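You operate a simulated robot arm through the tools that you are given. There is no shell and no other tool.

Carry out the task below with a simulated robot arm. There is one attempt and no reset: what you move stays moved.

## Task
Close the mould: slim pins in both bushes, cover on, then click the white knob and the one across.
Fine: pins before the cover, the white knob first; leave the thick pin.

The check looks at the end state, three seconds after you hand in, the way a careful person would. Anything else that was tipped, shoved, dropped, spilled or broken makes it a failure. A push-on lid holds only when it is set on centred and level and pressed home; a screw cap is set on level and turned clockwise until tight.

## Robot
A 7-joint arm with a two-finger gripper, fixed in place. Base frame: the origin is at the foot of the arm, x ahead of it, y to its left, z up. Readings come in mm, degrees, newtons and seconds.
With the tool pointing down near the work surface it reaches from about 360 to 780 mm from the base axis. Its first joint turns from -143.0 to 143.0 degrees. Payload 2.45 kg.
Tool frame: the origin (TCP) lies between the finger pads and is the grasp point; the fingertips stand 26 mm ahead of it; z points along the fingers, y is the line along which they close. The gripper opens to 96 mm. The gripper's body begins 69 mm behind the TCP.
Orientation is told as [roll, pitch, yaw] about the base's x, y, z axes, in that order, counted from this pose: with the fingers straight down and closing along the base's y, the tool's x points along the base's -x, its y along +y and its z along -z.

## Interface
- The arm moves only by the tool jog_arm. Its argument "commands" is a list of rows, each a list of 6 numbers: the shift along the tool's x, y, z in mm, then the turn, a rotation vector about the tool's x, y, z in degrees. In form: [[tx, ty, tz, wx, wy, wz], ...]. A call has 1 to 20 rows; each row shifts and turns the commanded pose from where the row before left it, along the tool's axes as they then stand. "grip" is the finger opening in mm, from 0 to 96, set as the call begins (left out, the last holds). Each row takes 0.2 s and may step no farther than 50 mm and 8.6 degrees from the row before; otherwise, or with a gripper value out of range, the whole call is refused. Where a pose cannot be reached the arm comes as near as it can. A force on the tool above 40 N (or 10 N above the force at the start of the call, whichever is more), or a blocked arm, ends the call early, and 0.2 s more pass. The fingers move at their own pace and stop on an object; they squeeze with about 43 N. The grip force told is the motor's: it shows also when the fingers shut on nothing. Time passes only in rows, and 0.2 s behind the last, so rows that do not move let the fingers close. The reply holds the time, the measured pose of the TCP, the force on the tool along the base axes, the opening and the grip force, in the units named above and with some noise, with the torque about the TCP (base axes, N m) and any sound that the robot's microphone picked up.
- Cameras (640 x 400 px; columns grow to the right, rows downward): "scene" is fixed at [401.3, 650.9, 1630.4]; the picture's right is [-0.83, -0.56, 0.00], its down [-0.43, 0.64, -0.64] and it looks along [0.36, -0.53, -0.77] (base axes); focal length 339 px, centre (320, 200). "wrist" rides on the gripper at [82, 3, -98] in the tool frame; the picture's right is [-0.04, 1.00, 0.00], its down [-0.73, -0.03, -0.68] and it looks along [-0.68, -0.03, 0.73] (tool axes); focal length 256 px, centre (320, 200). There is no depth. A picture from a camera that has moved, and an enlarged one, comes with that camera's place and axes in the base frame and with its lens.
- capture(camera): a new picture of that camera. The clock stands still meanwhile.
- slide_trunk(by): slides the trunk up (or, below 0, down) by that many mm; the arm rides with it, the base frame stays. It gives what a move gives, with no picture.
- zoom(camera, box): a new picture of the part [left, top, right, bottom] of that camera's present view, enlarged. The clock stands still meanwhile.
- job_done(): hands the job in; it is judged then, once.

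Places have to be worked out from the pictures, the camera data and where the tool is seen. Open the gripper and draw the arm clear of the work before you hand the job in, unless the task says otherwise.

The tools are called as name(argument=value, ...) on one line, values as JSON. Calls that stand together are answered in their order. jog_arm: Moves the arm, as the interface text tells. Its arguments: {"type":"object","properties":{"commands":{"type":"array","items":{"type":"array","items":{"type":"number"}}},"grip":{"type":"number"}},"required":["commands"]} The other tools are called the same way: slide_trunk (by) slides the trunk up or down; capture (camera) takes a picture; zoom (camera, box) takes an enlarged picture of a part of a camera's view; job_done () hands the job in.

At the start:

```text
time: 0.0
eef_pos: [417.2, 266.8, 1211.0]
tool_rot: [0.1, 0.0, 0.0]
contact_force: [0.2, 0.5, 0.6]
moment: [0.0, 0.0, -0.01]
gripper_width: 96.0
grip_force: 0.0
trunk travel left (down, up): [-575.0, 65.0]
```

scene: 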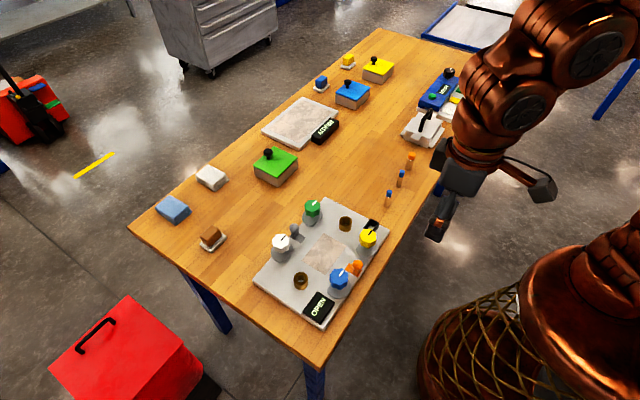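
wrist: 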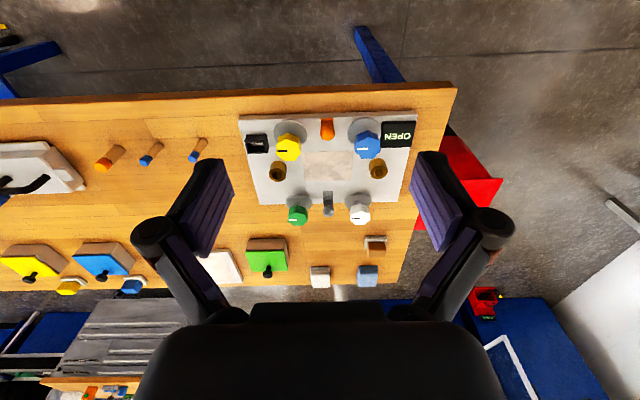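

I start by looking closely at the mould, the pins and the candidate cover from both cameras before moving anything.

zoom(camera="scene", box=[240, 180, 400, 330])

zoom(camera="scene", box=[360, 60, 480, 220])

zoom(camera="wrist", box=[230, 100, 430, 240])

zoom(camera="wrist", box=[0, 120, 230, 300])

zoom(camera="scene", box=[240, 40, 400, 190])

```text
2.67 times, centred on (320, 255) of scene
camera zoom: at [401.3, 650.9, 1630.4], right [-0.83, -0.56, 0.0], down [-0.43, 0.64, -0.64], along [0.36, -0.53, -0.77], focal length 904 px, centre (320, 53)
```

zoom: 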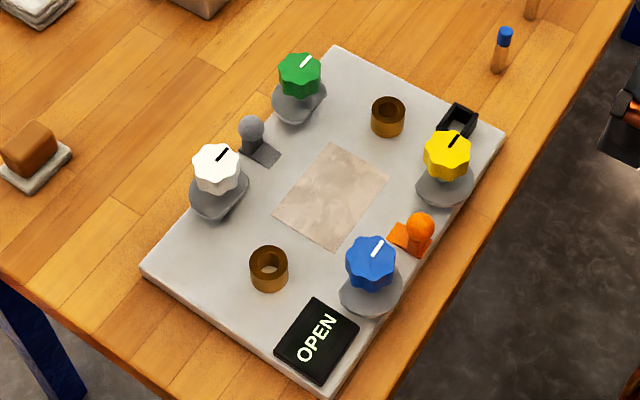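

```text
2.50 times, centred on (420, 140) of scene
camera zoom: at [401.3, 650.9, 1630.4], right [-0.83, -0.56, 0.0], down [-0.43, 0.64, -0.64], along [0.36, -0.53, -0.77], focal length 848 px, centre (70, 350)
```

zoom: 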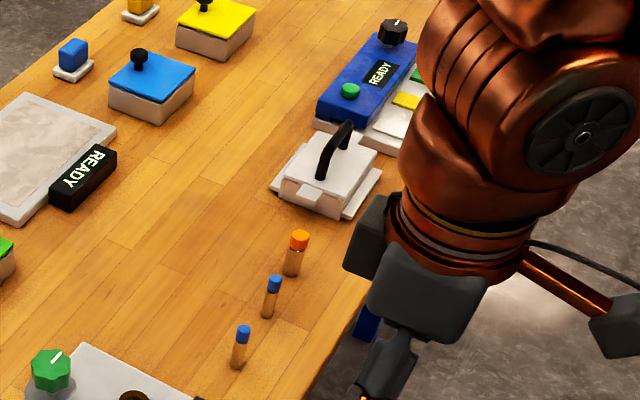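

```text
2.86 times, centred on (330, 170) of wrist
camera zoom: at [336.1, 270.7, 1309.0], right [0.04, 1.0, 0.0], down [0.73, -0.03, 0.68], along [0.68, -0.03, -0.73], focal length 731 px, centre (291, 286)
```

zoom: 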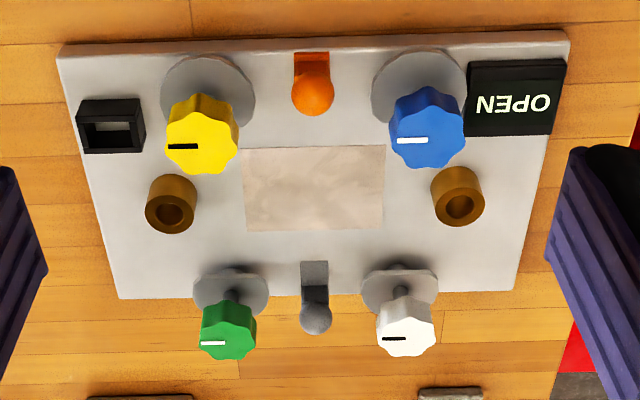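

```text
2.22 times, centred on (115, 210) of wrist
camera zoom: at [336.1, 270.7, 1309.0], right [0.04, 1.0, 0.0], down [0.73, -0.03, 0.68], along [0.68, -0.03, -0.73], focal length 569 px, centre (776, 178)
```

zoom: 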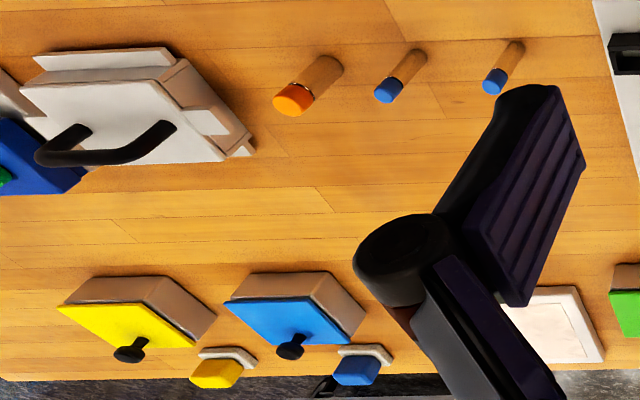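

```text
2.67 times, centred on (320, 115) of scene
camera zoom: at [401.3, 650.9, 1630.4], right [-0.83, -0.56, 0.0], down [-0.43, 0.64, -0.64], along [0.36, -0.53, -0.77], focal length 904 px, centre (320, 427)
```

zoom: 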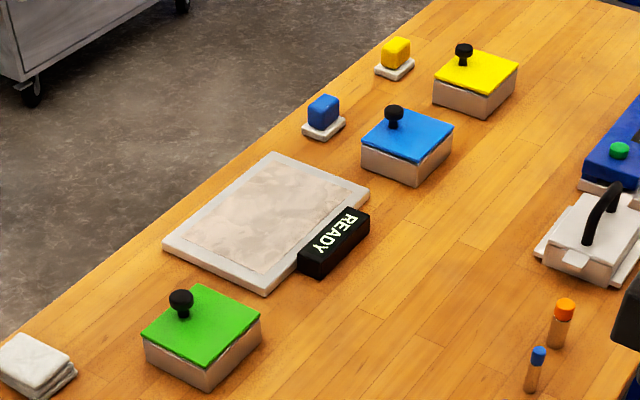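

The mould plate has four knobs, roughly x 562/730 and y 205/340 at z about 935, with bushes near (648,168) and (646,374). I lower the tool over the mould to see the details up close.

jog_arm(commands=[[-8, 0, 45, 0, 0, 0], [-8, 0, 45, 0, 0, 0], [-7, 0, 40, 0, 0, 0]])

capture(camera="wrist")

zoom(camera="wrist", box=[200, 100, 440, 250])

```text
time: 0.8
eef_pos: [439.3, 268.4, 1079.0]
tool_rot: [0.1, -0.1, 0.0]
contact_force: [-0.7, -0.9, -0.5]
moment: [0.01, -0.06, 0.0]
gripper_width: 96.1
grip_force: 0.0
trunk travel left (down, up): [-575.0, 65.0]
```

```text
taken
camera wrist: at [358.7, 271.7, 1177.3], right [0.04, 1.0, 0.0], down [0.73, -0.03, 0.68], along [0.68, -0.03, -0.73], focal length 256 px, centre (320, 200)
```

wrist: 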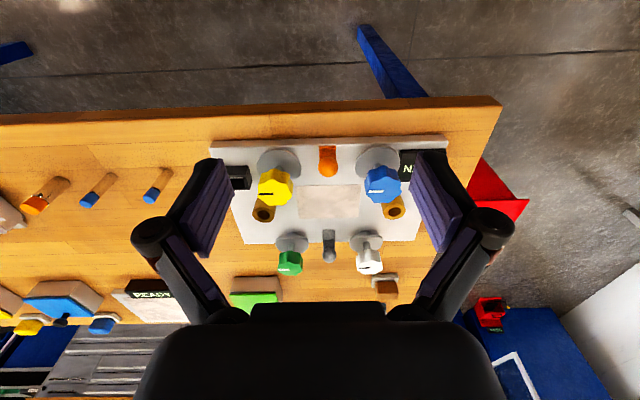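

```text
2.67 times, centred on (320, 175) of wrist
camera zoom: at [358.7, 271.7, 1177.3], right [0.04, 1.0, 0.0], down [0.73, -0.03, 0.68], along [0.68, -0.03, -0.73], focal length 683 px, centre (320, 267)
```

zoom: 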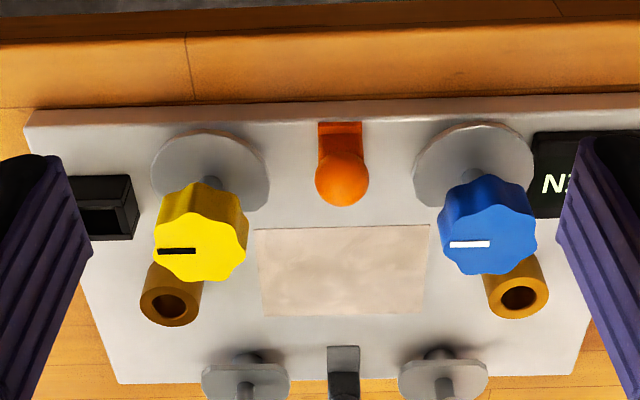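

The discs under the knobs and the posts need a closer look, so I zoom the fixed camera on each region while the arm is here.

zoom(camera="scene", box=[265, 190, 345, 240])

zoom(camera="scene", box=[310, 215, 400, 300])

zoom(camera="scene", box=[260, 225, 340, 285])

zoom(camera="wrist", box=[270, 200, 410, 290])

zoom(camera="scene", box=[390, 60, 490, 150])

```text
8.00 times, centred on (305, 215) of scene
camera zoom: at [401.3, 650.9, 1630.4], right [-0.83, -0.56, 0.0], down [-0.43, 0.64, -0.64], along [0.36, -0.53, -0.77], focal length 2712 px, centre (440, 80)
```

zoom: 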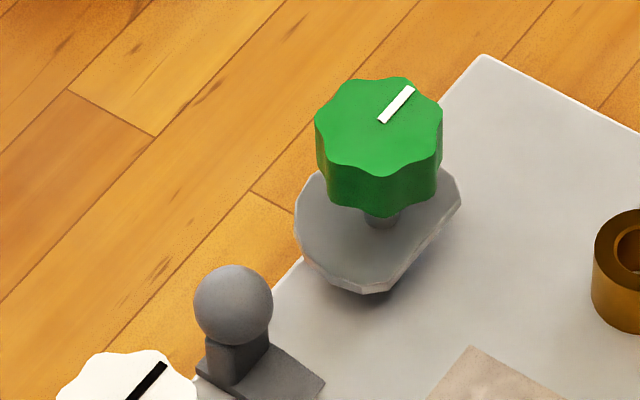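

```text
4.71 times, centred on (355, 258) of scene
camera zoom: at [401.3, 650.9, 1630.4], right [-0.83, -0.56, 0.0], down [-0.43, 0.64, -0.64], along [0.36, -0.53, -0.77], focal length 1595 px, centre (155, -71)
```

zoom: 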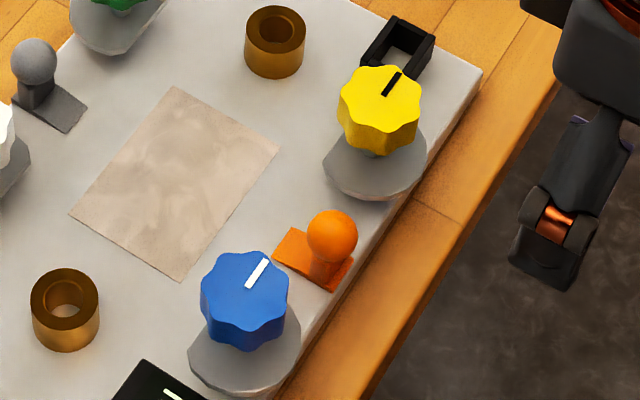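

```text
6.67 times, centred on (300, 255) of scene
camera zoom: at [401.3, 650.9, 1630.4], right [-0.83, -0.56, 0.0], down [-0.43, 0.64, -0.64], along [0.36, -0.53, -0.77], focal length 2260 px, centre (453, -167)
```

zoom: 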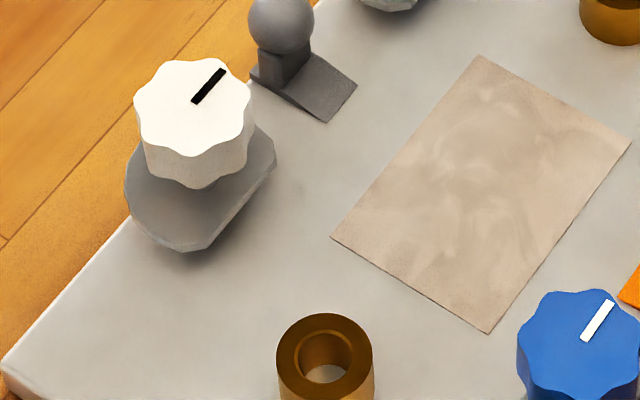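

```text
4.44 times, centred on (340, 245) of wrist
camera zoom: at [358.7, 271.7, 1177.3], right [0.04, 1.0, 0.0], down [0.73, -0.03, 0.68], along [0.68, -0.03, -0.73], focal length 1138 px, centre (231, 0)
```

zoom: 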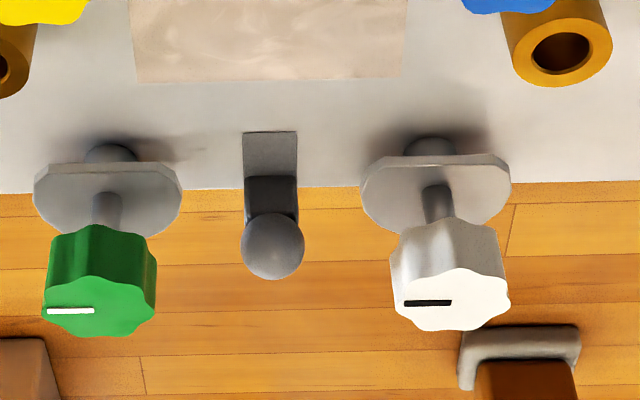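

```text
4.44 times, centred on (440, 105) of scene
camera zoom: at [401.3, 650.9, 1630.4], right [-0.83, -0.56, 0.0], down [-0.43, 0.64, -0.64], along [0.36, -0.53, -0.77], focal length 1507 px, centre (-213, 622)
```

zoom: 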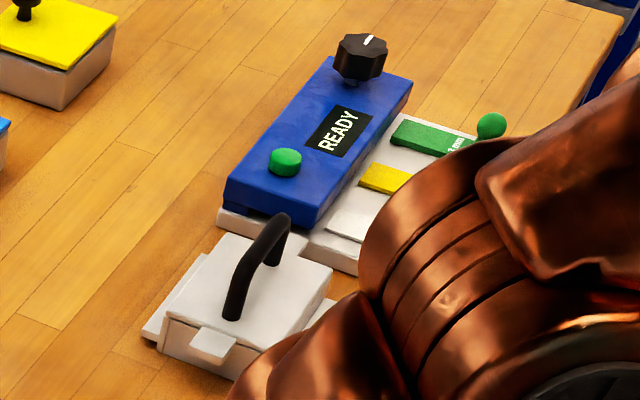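

The discs are D-shaped clamps with their flats facing the cavity, so the cover with the black handle (with side flanges) must drop between them. I travel over the pins to look at the cover.

jog_arm(commands=[[0, -45, 0, 0, 0, 0], [0, -45, 0, 0, 0, 0], [0, -45, 0, 0, 0, 0], [0, -45, 0, 0, 0, 0], [0, -45, 0, 0, 0, 0], [0, -45, 0, 0, 0, 0]])

capture(camera="wrist")

zoom(camera="wrist", box=[200, 100, 440, 250])

```text
time: 2.2
eef_pos: [442.1, -3.0, 1078.1]
tool_rot: [0.1, 0.1, 0.0]
contact_force: [-0.5, 0.3, 0.1]
moment: [0.0, 0.0, -0.02]
gripper_width: 95.8
grip_force: 0.0
trunk travel left (down, up): [-575.0, 65.0]
```

```text
taken
camera wrist: at [361.2, 0.7, 1176.8], right [0.04, 1.0, 0.0], down [0.73, -0.03, 0.68], along [0.68, -0.03, -0.73], focal length 256 px, centre (320, 200)
```

wrist: 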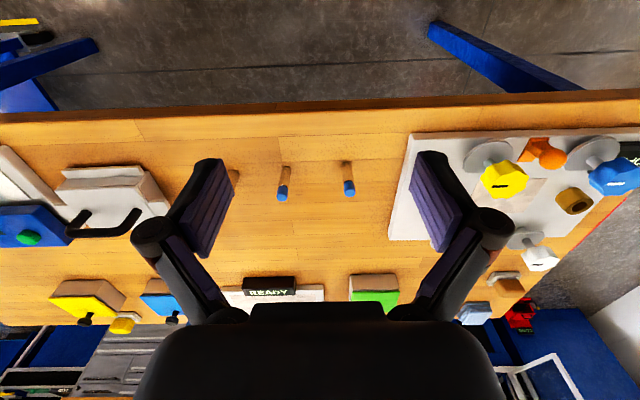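

```text
2.67 times, centred on (320, 175) of wrist
camera zoom: at [361.2, 0.7, 1176.8], right [0.04, 1.0, 0.0], down [0.73, -0.03, 0.68], along [0.68, -0.03, -0.73], focal length 683 px, centre (320, 267)
```

zoom: 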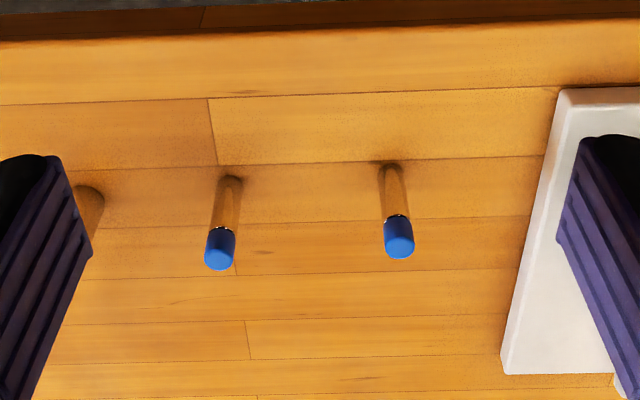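

The two slim blue-capped pins stand near (588,31) with tops at z≈922, so the table is at about z 850. I continue on to look at the cover.

jog_arm(commands=[[0, -45, 0, 0, 0, 0], [0, -45, 0, 0, 0, 0], [0, -45, 0, 0, 0, 0], [0, -45, 0, 0, 0, 0], [0, -45, 0, 0, 0, 0], [0, -45, 0, 0, 0, 0], [0, -40, 0, 0, 0, 0]])

capture(camera="wrist")

zoom(camera="wrist", box=[200, 100, 440, 250])

zoom(camera="scene", box=[380, 60, 480, 150])

zoom(camera="scene", box=[240, 180, 400, 330])

```text
time: 3.8
eef_pos: [439.3, -313.4, 1081.0]
tool_rot: [0.1, 0.1, 0.0]
contact_force: [0.7, 0.3, 0.8]
moment: [-0.01, 0.02, 0.0]
gripper_width: 96.0
grip_force: 0.1
trunk travel left (down, up): [-575.0, 65.0]
```

```text
taken
camera wrist: at [358.2, -308.5, 1179.2], right [0.04, 1.0, 0.0], down [0.73, -0.03, 0.68], along [0.68, -0.03, -0.74], focal length 256 px, centre (320, 200)
```

wrist: 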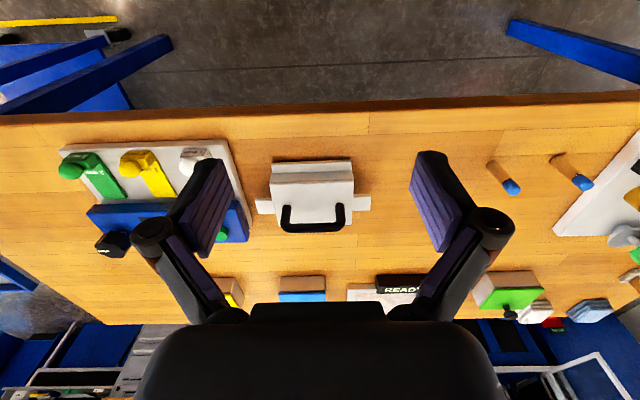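

```text
2.67 times, centred on (320, 175) of wrist
camera zoom: at [358.2, -308.5, 1179.2], right [0.04, 1.0, 0.0], down [0.73, -0.03, 0.68], along [0.68, -0.03, -0.74], focal length 683 px, centre (320, 267)
```

zoom: 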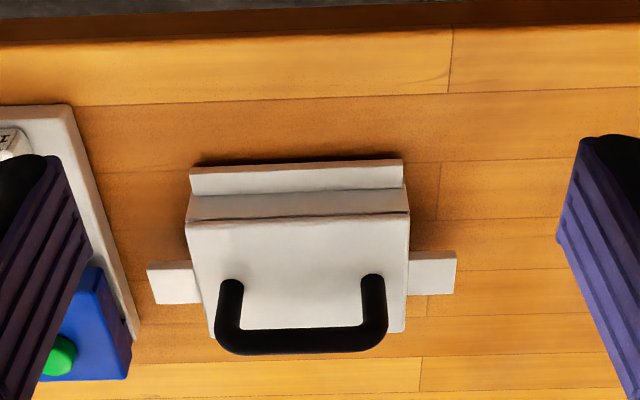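

```text
4.44 times, centred on (430, 105) of scene
camera zoom: at [401.3, 650.9, 1630.4], right [-0.83, -0.56, 0.0], down [-0.43, 0.64, -0.64], along [0.36, -0.53, -0.77], focal length 1507 px, centre (-169, 622)
```

zoom: 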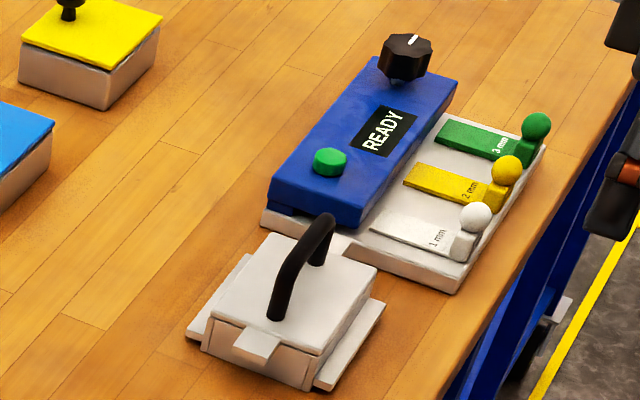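

```text
2.67 times, centred on (320, 255) of scene
camera zoom: at [401.3, 650.9, 1630.4], right [-0.83, -0.56, 0.0], down [-0.43, 0.64, -0.64], along [0.36, -0.53, -0.77], focal length 904 px, centre (320, 53)
```

zoom: 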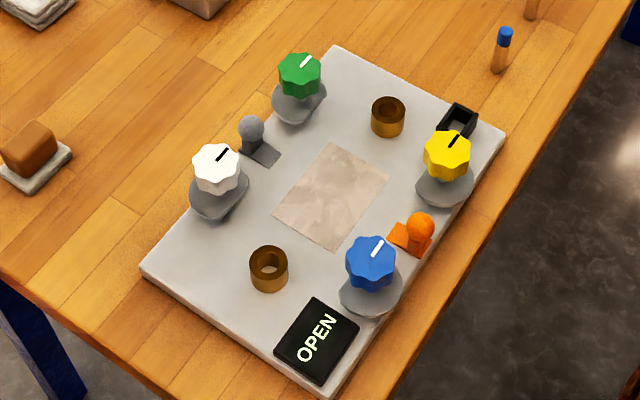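

The cover has flanges along its ±x sides and tabs on ±y, matching the mould's orientation already, so it can simply be translated. Refined estimates: pin A (588,31), pin B (591,-59), tops z≈922; bushes (642,173.5) and (641,373.5), tops z≈904. I now go above pin A to check alignment.

jog_arm(commands=[[-18.6, 43, 9, 0, 0, 0], [-18.6, 43, 9, 0, 0, 0], [-18.6, 43, 9, 0, 0, 0], [-18.6, 43, 9, 0, 0, 0], [-18.6, 43, 9, 0, 0, 0], [-18.6, 43, 9, 0, 0, 0], [-18.6, 43, 9, 0, 0, 0], [-18.6, 43, 8, 0, 0, 0]], grip=50)

capture(camera="wrist")

zoom(camera="wrist", box=[240, 120, 400, 220])

capture(camera="scene")

```text
time: 5.6
eef_pos: [588.6, 30.3, 1007.8]
tool_rot: [0.0, -0.1, 0.0]
contact_force: [-0.5, -0.6, 0.5]
moment: [0.04, -0.01, -0.01]
gripper_width: 49.9
grip_force: 0.0
trunk travel left (down, up): [-575.0, 65.0]
```

```text
taken
camera wrist: at [507.9, 34.5, 1105.8], right [0.04, 1.0, 0.0], down [0.73, -0.03, 0.68], along [0.68, -0.03, -0.73], focal length 256 px, centre (320, 200)
```

wrist: 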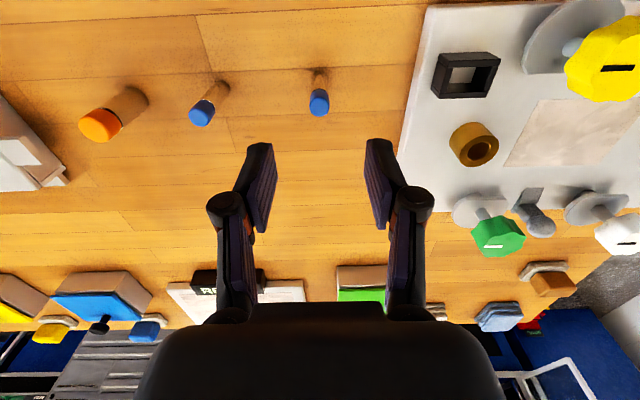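

```text
4.00 times, centred on (320, 170) of wrist
camera zoom: at [507.9, 34.5, 1105.8], right [0.04, 1.0, 0.0], down [0.73, -0.03, 0.68], along [0.68, -0.03, -0.73], focal length 1024 px, centre (320, 320)
```

zoom: 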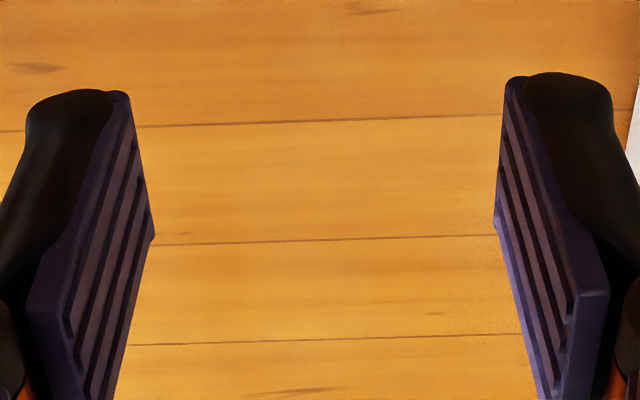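

```text
taken
```

scene: 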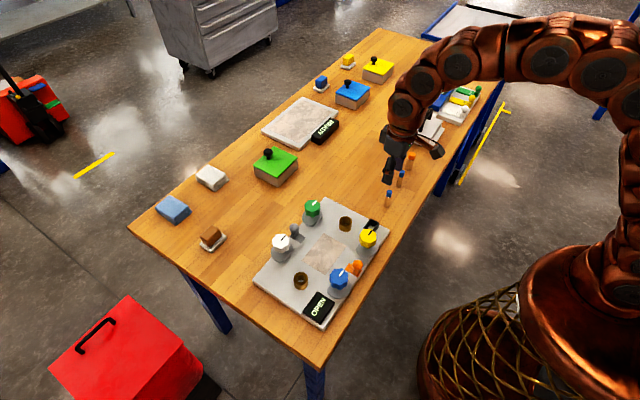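

Pin A sits at the top-centre of the wrist view; I zoom there to pin down its exact place and size.

zoom(camera="wrist", box=[280, 60, 360, 120])

zoom(camera="wrist", box=[430, 30, 640, 190])

zoom(camera="scene", box=[370, 170, 420, 215])

zoom(camera="wrist", box=[70, 60, 250, 150])

```text
6.67 times, centred on (320, 90) of wrist
camera zoom: at [507.9, 34.5, 1105.8], right [0.04, 1.0, 0.0], down [0.73, -0.03, 0.68], along [0.68, -0.03, -0.73], focal length 1707 px, centre (320, 933)
```

zoom: 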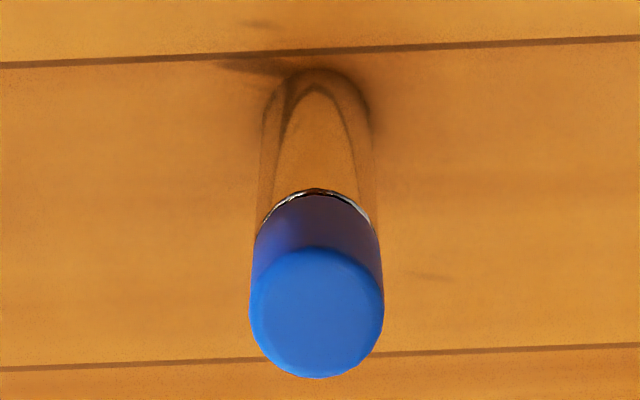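

```text
2.50 times, centred on (535, 110) of wrist
camera zoom: at [507.9, 34.5, 1105.8], right [0.04, 1.0, 0.0], down [0.73, -0.03, 0.68], along [0.68, -0.03, -0.73], focal length 640 px, centre (-218, 425)
```

zoom: 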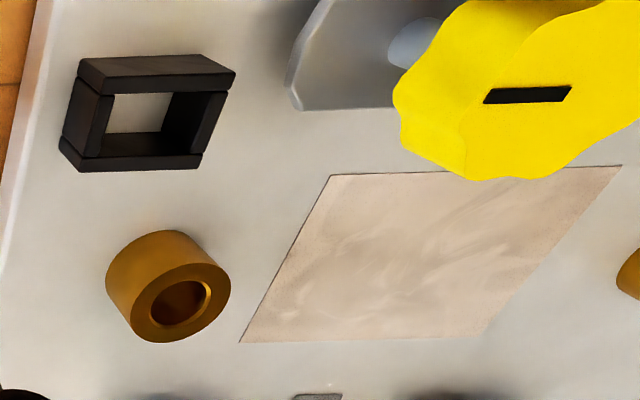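

```text
8.89 times, centred on (395, 192) of scene
camera zoom: at [401.3, 650.9, 1630.4], right [-0.83, -0.56, 0.0], down [-0.43, 0.64, -0.64], along [0.36, -0.53, -0.77], focal length 3013 px, centre (-347, 267)
```

zoom: 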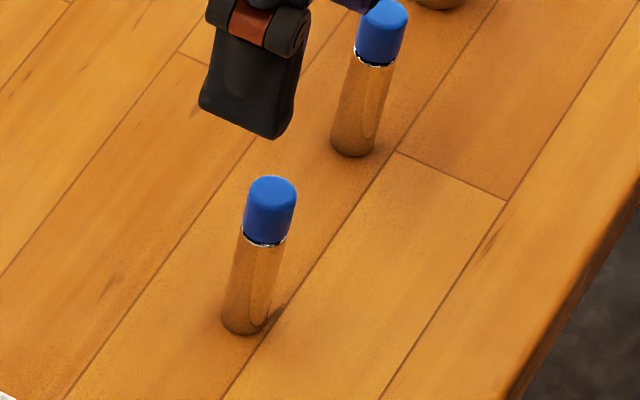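

```text
3.56 times, centred on (160, 105) of wrist
camera zoom: at [507.9, 34.5, 1105.8], right [0.04, 1.0, 0.0], down [0.73, -0.03, 0.68], along [0.68, -0.03, -0.73], focal length 910 px, centre (889, 538)
```

zoom: 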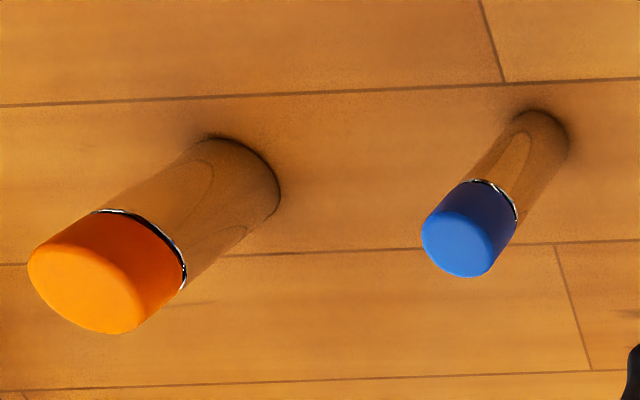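

Pin A's axis comes out at about (588,31), cap Ø≈15 mm, top z≈921, which sits centred under the tool. I descend so the TCP is about 9 mm below its top, then close.

jog_arm(commands=[[0, 0.5, 32, 0, 0, 0], [0, 0, 32, 0, 0, 0], [0, 0, 32, 0, 0, 0]])

capture(camera="wrist")

zoom(camera="wrist", box=[240, 140, 400, 240])

zoom(camera="scene", box=[360, 150, 430, 215])

```text
time: 6.4
eef_pos: [590.2, 32.2, 913.9]
tool_rot: [-0.1, -0.1, 0.1]
contact_force: [0.1, -0.5, 0.0]
moment: [-0.03, -0.02, -0.01]
gripper_width: 50.0
grip_force: 0.0
trunk travel left (down, up): [-575.0, 65.0]
```

```text
taken
camera wrist: at [508.5, 36.2, 1011.8], right [0.04, 1.0, 0.0], down [0.73, -0.03, 0.68], along [0.68, -0.03, -0.73], focal length 256 px, centre (320, 200)
```

wrist: 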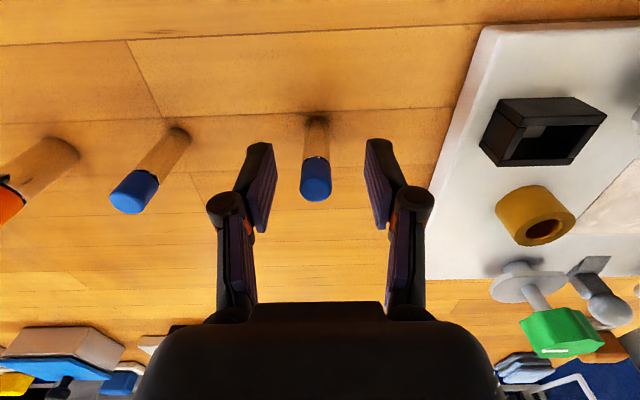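

```text
4.00 times, centred on (320, 190) of wrist
camera zoom: at [508.5, 36.2, 1011.8], right [0.04, 1.0, 0.0], down [0.73, -0.03, 0.68], along [0.68, -0.03, -0.73], focal length 1024 px, centre (320, 240)
```

zoom: 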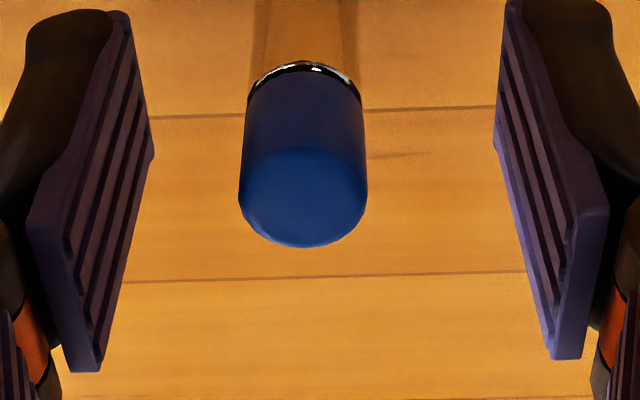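

```text
6.15 times, centred on (395, 182) of scene
camera zoom: at [401.3, 650.9, 1630.4], right [-0.83, -0.56, 0.0], down [-0.43, 0.64, -0.64], along [0.36, -0.53, -0.77], focal length 2086 px, centre (-142, 308)
```

zoom: 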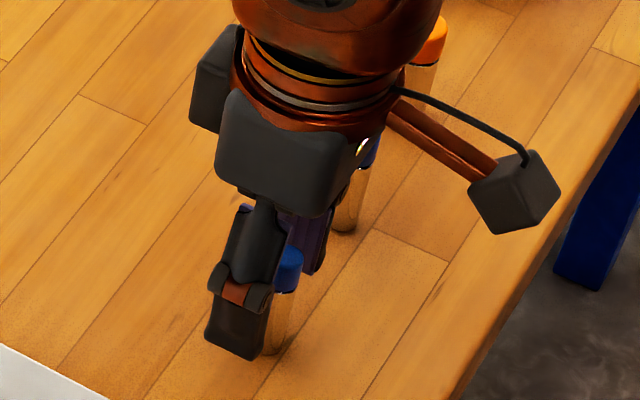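

The pin appears about 2 mm to the -y side and slightly to the base side of the TCP, so I trim by (-3, -2) mm and close the fingers gently.

jog_arm(commands=[[3, -2, 1, 0, 0, 0], [0, 0, 0, 0, 0, 0]])

zoom(camera="wrist", box=[240, 140, 400, 240])

```text
time: 7.0
eef_pos: [587.1, 29.9, 913.6]
tool_rot: [-0.1, 0.1, 0.0]
contact_force: [-1.0, -0.1, -0.3]
moment: [-0.01, 0.04, 0.02]
gripper_width: 50.1
grip_force: 0.1
trunk travel left (down, up): [-575.0, 65.0]
```

```text
4.00 times, centred on (320, 190) of wrist
camera zoom: at [505.2, 34.2, 1011.0], right [0.04, 1.0, 0.0], down [0.73, -0.03, 0.68], along [0.68, -0.03, -0.73], focal length 1024 px, centre (320, 240)
```

zoom: 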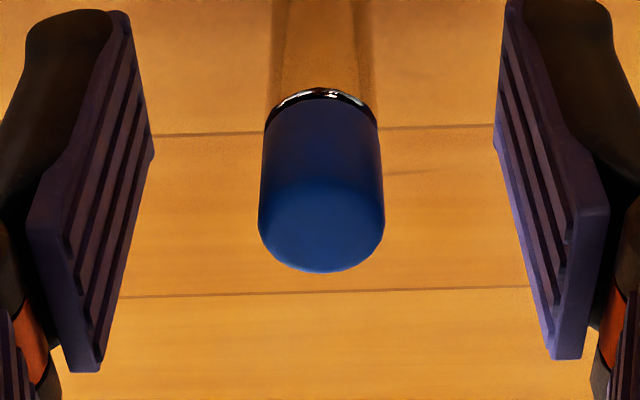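

Pin is now centred between the fingers and in line with the TCP. I close the gripper on it and let the fingers settle.

jog_arm(commands=[[0, 0, 0, 0, 0, 0], [0, 0, 0, 0, 0, 0], [0, 0, 0, 0, 0, 0], [0, 0, 0, 0, 0, 0]], grip=5)

zoom(camera="wrist", box=[240, 100, 400, 240])

```text
time: 8.0
eef_pos: [586.4, 29.9, 913.0]
tool_rot: [0.0, 0.0, 0.0]
contact_force: [0.6, -0.3, 0.1]
moment: [0.01, 0.0, -0.01]
gripper_width: 13.8
grip_force: 40.0
trunk travel left (down, up): [-575.0, 65.0]
```

```text
2.86 times, centred on (320, 170) of wrist
camera zoom: at [505.2, 34.2, 1011.1], right [0.04, 1.0, 0.0], down [0.73, -0.03, 0.68], along [0.68, -0.03, -0.73], focal length 731 px, centre (320, 286)
```

zoom: 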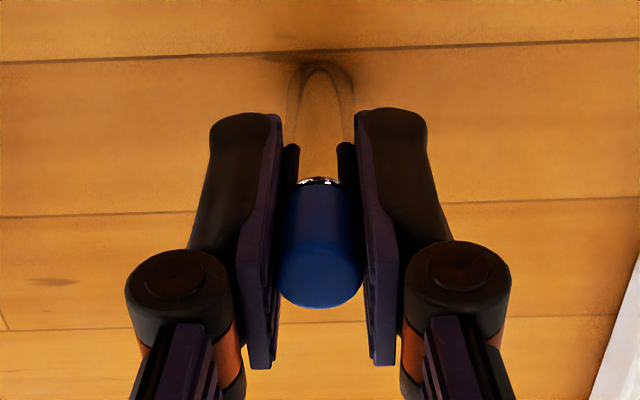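

Pin A is held (13.8 mm between pads, 40 N). I lift it straight up 90 mm and carry it over to the near-side bush, stopping high to compare pin tip and hole.

jog_arm(commands=[[0, 0, -30, 0, 0, 0], [0, 0, -30, 0, 0, 0], [0, 0, -30, 0, 0, 0], [-13.9, 36, 0, 0, 0, 0], [-13.9, 36, 0, 0, 0, 0], [-13.9, 36, 0, 0, 0, 0], [-13.8, 36, 0, 0, 0, 0], [0, 0, 0, 0, 0, 0]])

capture(camera="wrist")

zoom(camera="wrist", box=[250, 60, 390, 200])

zoom(camera="scene", box=[310, 170, 390, 250])

```text
time: 9.8
eef_pos: [641.9, 174.6, 1002.9]
tool_rot: [0.0, 0.0, 0.0]
contact_force: [-0.1, -0.3, -1.0]
moment: [0.02, -0.02, 0.01]
gripper_width: 13.6
grip_force: 40.3
trunk travel left (down, up): [-575.0, 65.0]
```

```text
taken
camera wrist: at [561.1, 178.5, 1102.1], right [0.04, 1.0, 0.0], down [0.73, -0.03, 0.68], along [0.68, -0.03, -0.73], focal length 256 px, centre (320, 200)
```

wrist: 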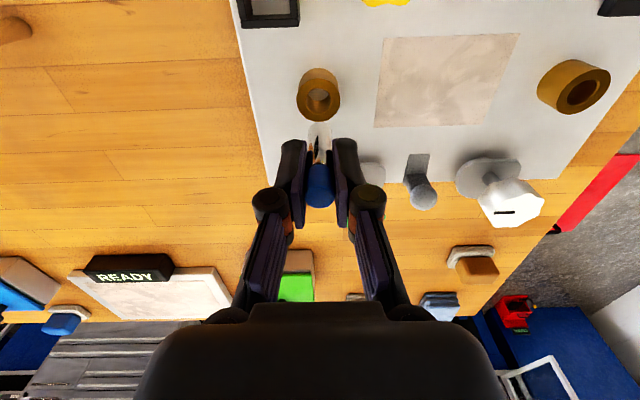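

```text
2.86 times, centred on (320, 130) of wrist
camera zoom: at [561.1, 178.5, 1102.1], right [0.04, 1.0, 0.0], down [0.73, -0.03, 0.68], along [0.68, -0.03, -0.73], focal length 731 px, centre (320, 400)
```

zoom: 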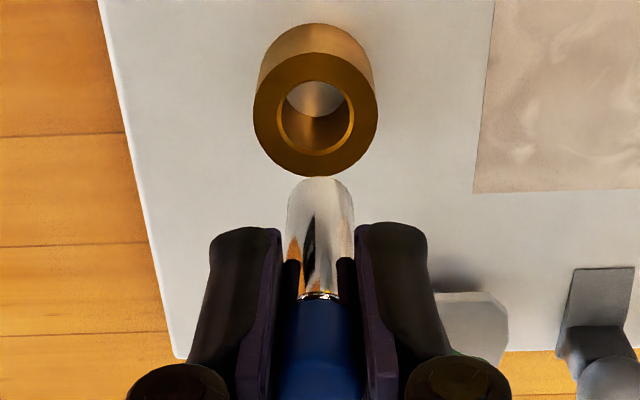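

```text
5.00 times, centred on (350, 210) of scene
camera zoom: at [401.3, 650.9, 1630.4], right [-0.83, -0.56, 0.0], down [-0.43, 0.64, -0.64], along [0.36, -0.53, -0.77], focal length 1695 px, centre (170, 150)
```

zoom: 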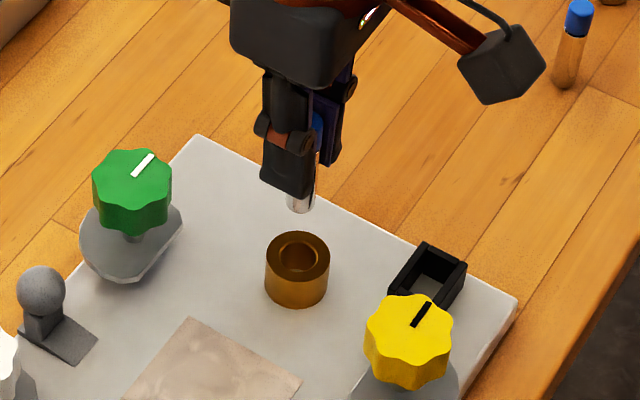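

Predicted vs seen pin position in the fixed camera agree within ~1 mm; the bush centre lies about 1.5 mm to -y and 1–3 mm to -x of the pin. I shift part of that and lower the tip to just above the bush for a close comparison.

jog_arm(commands=[[1.5, -1.5, 12, 0, 0, 0], [0, 0, 20, 0, 0, 0], [0, 0, 0, 0, 0, 0]])

zoom(camera="wrist", box=[270, 80, 370, 180])

zoom(camera="scene", box=[325, 195, 365, 235])

```text
time: 10.6
eef_pos: [640.5, 172.2, 970.5]
tool_rot: [0.0, 0.0, 0.1]
contact_force: [0.3, 0.1, -0.3]
moment: [-0.03, -0.03, -0.03]
gripper_width: 13.8
grip_force: 39.5
trunk travel left (down, up): [-575.0, 65.0]
```

```text
4.00 times, centred on (320, 130) of wrist
camera zoom: at [559.0, 177.0, 1068.5], right [0.04, 1.0, 0.0], down [0.73, -0.03, 0.68], along [0.68, -0.03, -0.73], focal length 1024 px, centre (320, 480)
```

zoom: 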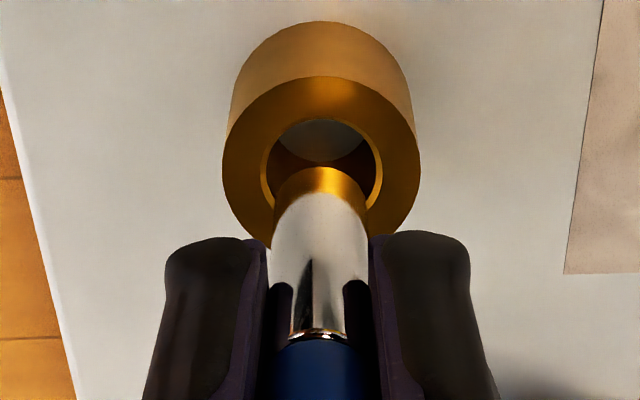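

```text
10.00 times, centred on (345, 215) of scene
camera zoom: at [401.3, 650.9, 1630.4], right [-0.83, -0.56, 0.0], down [-0.43, 0.64, -0.64], along [0.36, -0.53, -0.77], focal length 3390 px, centre (70, 50)
```

zoom: 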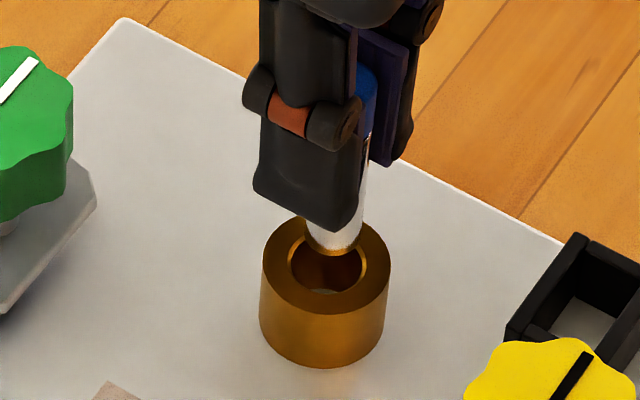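

The wrist view shows y aligned; the fixed camera hints at a small offset. I zoom in tighter on both to judge pin tip against the hole.

zoom(camera="scene", box=[342, 208, 368, 226])

zoom(camera="wrist", box=[290, 80, 350, 150])

```text
16.00 times, centred on (355, 217) of scene
camera zoom: at [401.3, 650.9, 1630.4], right [-0.83, -0.56, 0.0], down [-0.43, 0.64, -0.64], along [0.36, -0.53, -0.77], focal length 5424 px, centre (-240, -72)
```

zoom: 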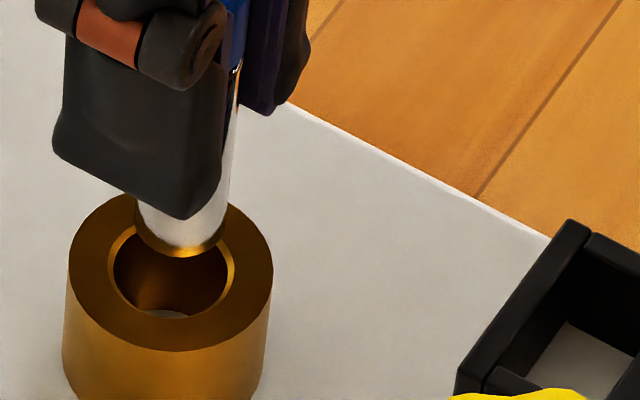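

```text
5.71 times, centred on (320, 115) of wrist
camera zoom: at [559.0, 177.0, 1068.5], right [0.04, 1.0, 0.0], down [0.73, -0.03, 0.68], along [0.68, -0.03, -0.73], focal length 1463 px, centre (320, 686)
```

zoom: 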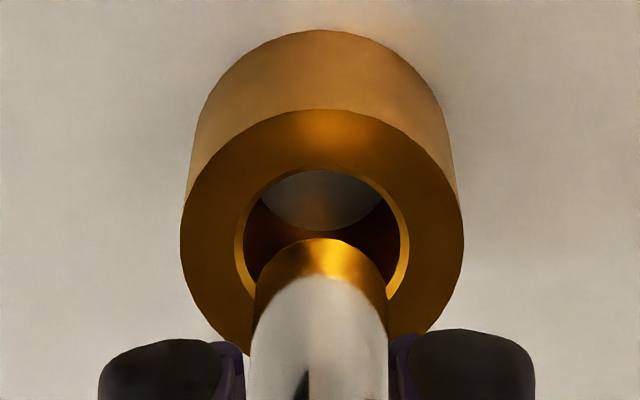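

Hole is ~18–19 mm at the mouth for a 14.6 mm pin, and the offset is under 1 mm. I nudge +0.5 mm in y and lower the tip into the bush, watching the force.

jog_arm(commands=[[-0.3, 0.5, 4, 0, 0, 0], [0, 0, 5, 0, 0, 0], [0, 0, 5, 0, 0, 0], [0, 0, 5, 0, 0, 0]])

zoom(camera="wrist", box=[270, 80, 370, 180])

zoom(camera="scene", box=[335, 200, 371, 230])

```text
time: 11.6
eef_pos: [640.1, 173.2, 952.1]
tool_rot: [0.1, 0.1, -0.1]
contact_force: [-0.4, -1.5, 0.2]
moment: [-0.03, 0.0, 0.0]
gripper_width: 13.7
grip_force: 40.5
trunk travel left (down, up): [-575.0, 65.0]
```

```text
4.00 times, centred on (320, 130) of wrist
camera zoom: at [559.3, 177.1, 1049.5], right [0.04, 1.0, 0.0], down [0.73, -0.03, 0.68], along [0.68, -0.03, -0.73], focal length 1024 px, centre (320, 480)
```

zoom: 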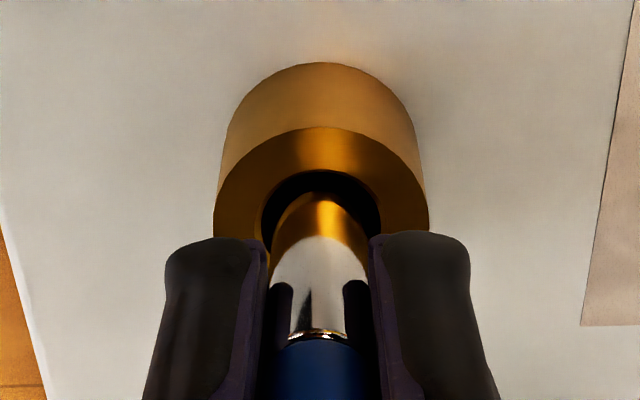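

```text
13.33 times, centred on (353, 215) of scene
camera zoom: at [401.3, 650.9, 1630.4], right [-0.83, -0.56, 0.0], down [-0.43, 0.64, -0.64], along [0.36, -0.53, -0.77], focal length 4520 px, centre (-120, 0)
```

zoom: 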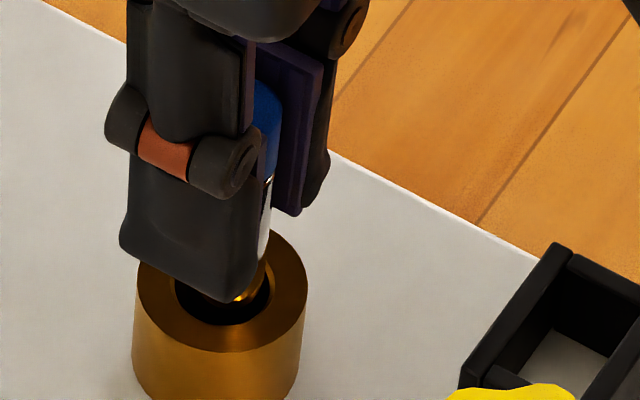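

The tip is inside the bush with no contact force. I keep lowering in small steps until it seats on the plate.

jog_arm(commands=[[0, 0, 4, 0, 0, 0], [0, 0, 4, 0, 0, 0], [0, 0, 4, 0, 0, 0], [0, 0, 2, 0, 0, 0], [0, 0, 0, 0, 0, 0]])

zoom(camera="wrist", box=[270, 80, 370, 180])

zoom(camera="scene", box=[335, 200, 371, 230])

```text
time: 12.8
eef_pos: [639.9, 171.8, 938.3]
tool_rot: [0.0, 0.0, 0.0]
contact_force: [-0.5, 0.1, -0.9]
moment: [0.04, 0.01, 0.04]
gripper_width: 13.7
grip_force: 40.1
trunk travel left (down, up): [-575.0, 65.0]
```

```text
4.00 times, centred on (320, 130) of wrist
camera zoom: at [559.1, 176.0, 1035.9], right [0.04, 1.0, 0.0], down [0.73, -0.03, 0.68], along [0.68, -0.03, -0.73], focal length 1024 px, centre (320, 480)
```

zoom: 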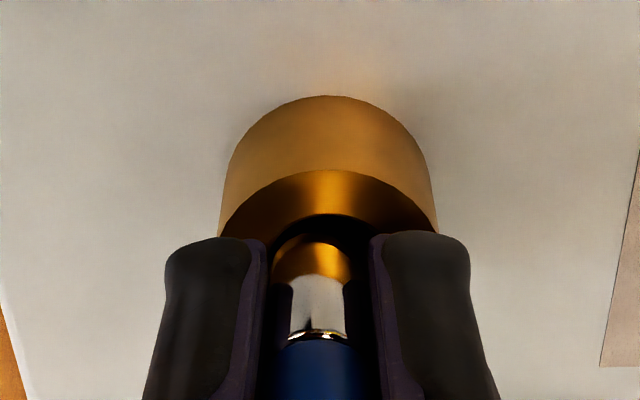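

```text
13.33 times, centred on (353, 215) of scene
camera zoom: at [401.3, 650.9, 1630.4], right [-0.83, -0.56, 0.0], down [-0.43, 0.64, -0.64], along [0.36, -0.53, -0.77], focal length 4520 px, centre (-120, 0)
```

zoom: 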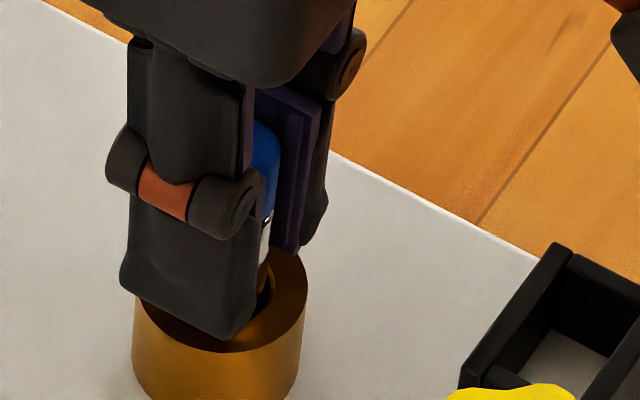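

No contact yet at TCP z≈938. I go on in 1.5 mm steps, watching for the seating force.

jog_arm(commands=[[0, 0, 1.5, 0, 0, 0], [0, 0, 1.5, 0, 0, 0]])

```text
time: 13.4
eef_pos: [641.5, 172.7, 934.7]
tool_rot: [0.0, 0.0, 0.1]
contact_force: [0.7, 0.2, -0.7]
moment: [0.01, 0.02, 0.03]
gripper_width: 14.0
grip_force: 39.6
trunk travel left (down, up): [-575.0, 65.0]
```

zoom(camera="scene", box=[335, 200, 371, 230])

zoom(camera="wrist", box=[270, 80, 370, 180])

```text
13.33 times, centred on (353, 215) of scene
camera zoom: at [401.3, 650.9, 1630.4], right [-0.83, -0.56, 0.0], down [-0.43, 0.64, -0.64], along [0.36, -0.53, -0.77], focal length 4520 px, centre (-120, 0)
```

zoom: 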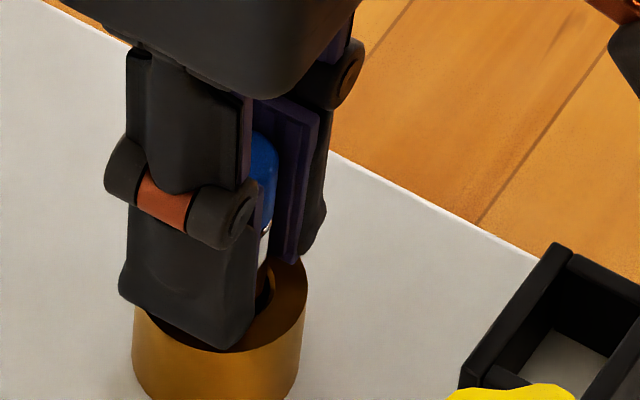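

```text
4.00 times, centred on (320, 130) of wrist
camera zoom: at [559.1, 176.4, 1033.1], right [0.04, 1.0, 0.0], down [0.73, -0.03, 0.68], along [0.68, -0.03, -0.73], focal length 1024 px, centre (320, 480)
```

zoom: 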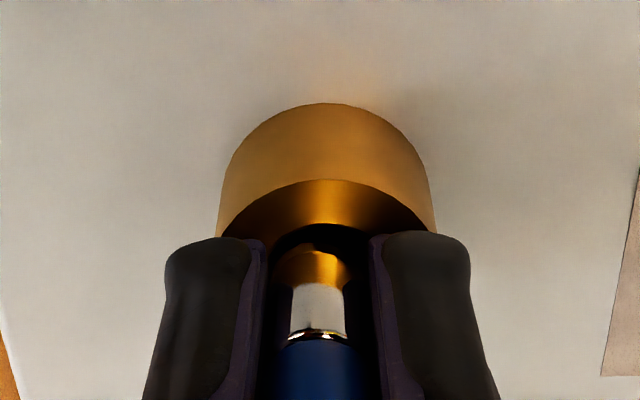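

Still free; two more 1.5 mm steps.

jog_arm(commands=[[0, 0, 1.5, 0, 0, 0], [0, 0, 1.5, 0, 0, 0]])

```text
time: 14.0
eef_pos: [641.4, 172.9, 933.7]
tool_rot: [0.0, -0.1, 0.0]
contact_force: [-1.8, -0.1, 8.5]
moment: [-0.06, 0.11, -0.01]
gripper_width: 13.8
grip_force: 39.5
trunk travel left (down, up): [-575.0, 65.0]
```

An 8.5 N upward force shows the pin has bottomed (z≈932). I open the fingers modestly and rise straight up, then check it stands seated.

jog_arm(commands=[[0, 0, -0.5, 0, 0, 0], [0, 0, 0, 0, 0, 0], [0, 0, 0, 0, 0, 0]], grip=36)

jog_arm(commands=[[0, 0, -20, 0, 0, 0], [0, 0, -30, 0, 0, 0], [0, 0, -30, 0, 0, 0]])

capture(camera="wrist")

zoom(camera="scene", box=[310, 170, 390, 250])

```text
time: 14.8
eef_pos: [640.6, 172.2, 931.7]
tool_rot: [0.0, 0.0, 0.0]
contact_force: [-0.7, 0.2, -0.1]
moment: [0.0, 0.03, 0.01]
gripper_width: 36.4
grip_force: 0.0
trunk travel left (down, up): [-575.0, 65.0]
```

```text
time: 15.6
eef_pos: [639.7, 172.7, 1011.8]
tool_rot: [0.0, 0.0, 0.0]
contact_force: [0.2, -0.1, -0.9]
moment: [-0.01, 0.03, 0.02]
gripper_width: 35.8
grip_force: 0.0
trunk travel left (down, up): [-575.0, 65.0]
```

```text
taken
camera wrist: at [558.8, 177.3, 1110.2], right [0.04, 1.0, 0.0], down [0.73, -0.03, 0.68], along [0.68, -0.03, -0.73], focal length 256 px, centre (320, 200)
```

wrist: 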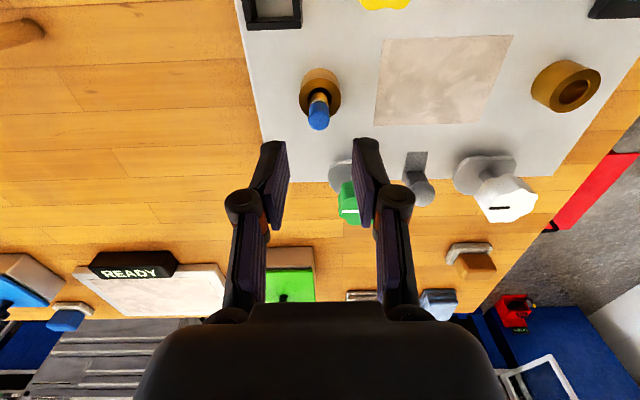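

```text
5.00 times, centred on (350, 210) of scene
camera zoom: at [401.3, 650.9, 1630.4], right [-0.83, -0.56, 0.0], down [-0.43, 0.64, -0.64], along [0.36, -0.53, -0.77], focal length 1695 px, centre (170, 150)
```

zoom: 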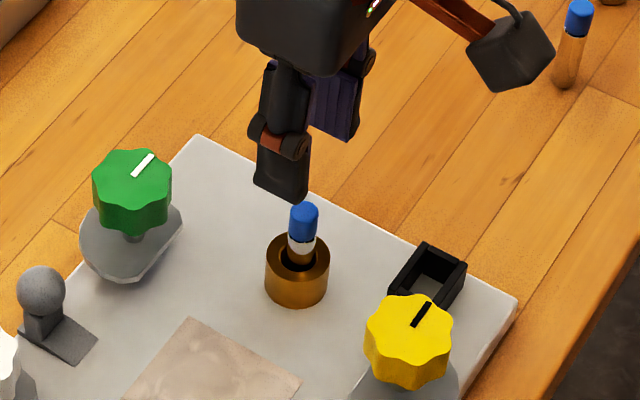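

Pin A stands seated in the first bush. I go over to pin B at about (591,-59) the same way.

jog_arm(commands=[[10, -46.4, 0, 0, 0, 0], [10, -46.4, 0, 0, 0, 0], [10, -46.4, 0, 0, 0, 0], [10, -46.4, 0, 0, 0, 0], [10, -46.4, 0, 0, 0, 0], [0, 0, 30, 0, 0, 0], [0, 0, 30, 0, 0, 0], [0, 0, 28, 0, 0, 0]], grip=50)

zoom(camera="wrist", box=[240, 140, 400, 240])

```text
time: 17.4
eef_pos: [589.3, -59.2, 922.4]
tool_rot: [0.0, -0.1, 0.2]
contact_force: [0.1, -0.1, 0.2]
moment: [0.01, -0.03, -0.03]
gripper_width: 49.8
grip_force: 0.1
trunk travel left (down, up): [-575.0, 65.0]
```

```text
4.00 times, centred on (320, 190) of wrist
camera zoom: at [508.1, -54.1, 1020.3], right [0.04, 1.0, 0.0], down [0.73, -0.03, 0.68], along [0.68, -0.03, -0.73], focal length 1024 px, centre (320, 240)
```

zoom: 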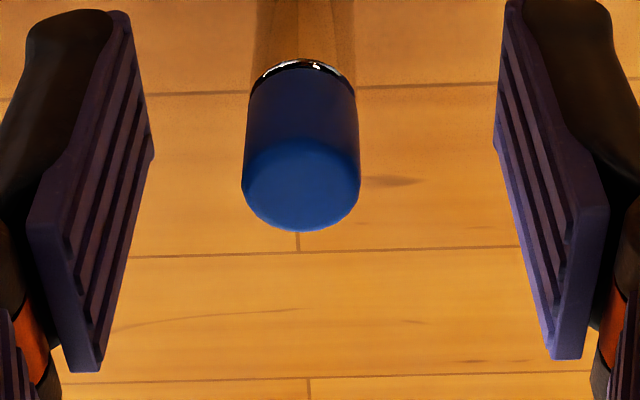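

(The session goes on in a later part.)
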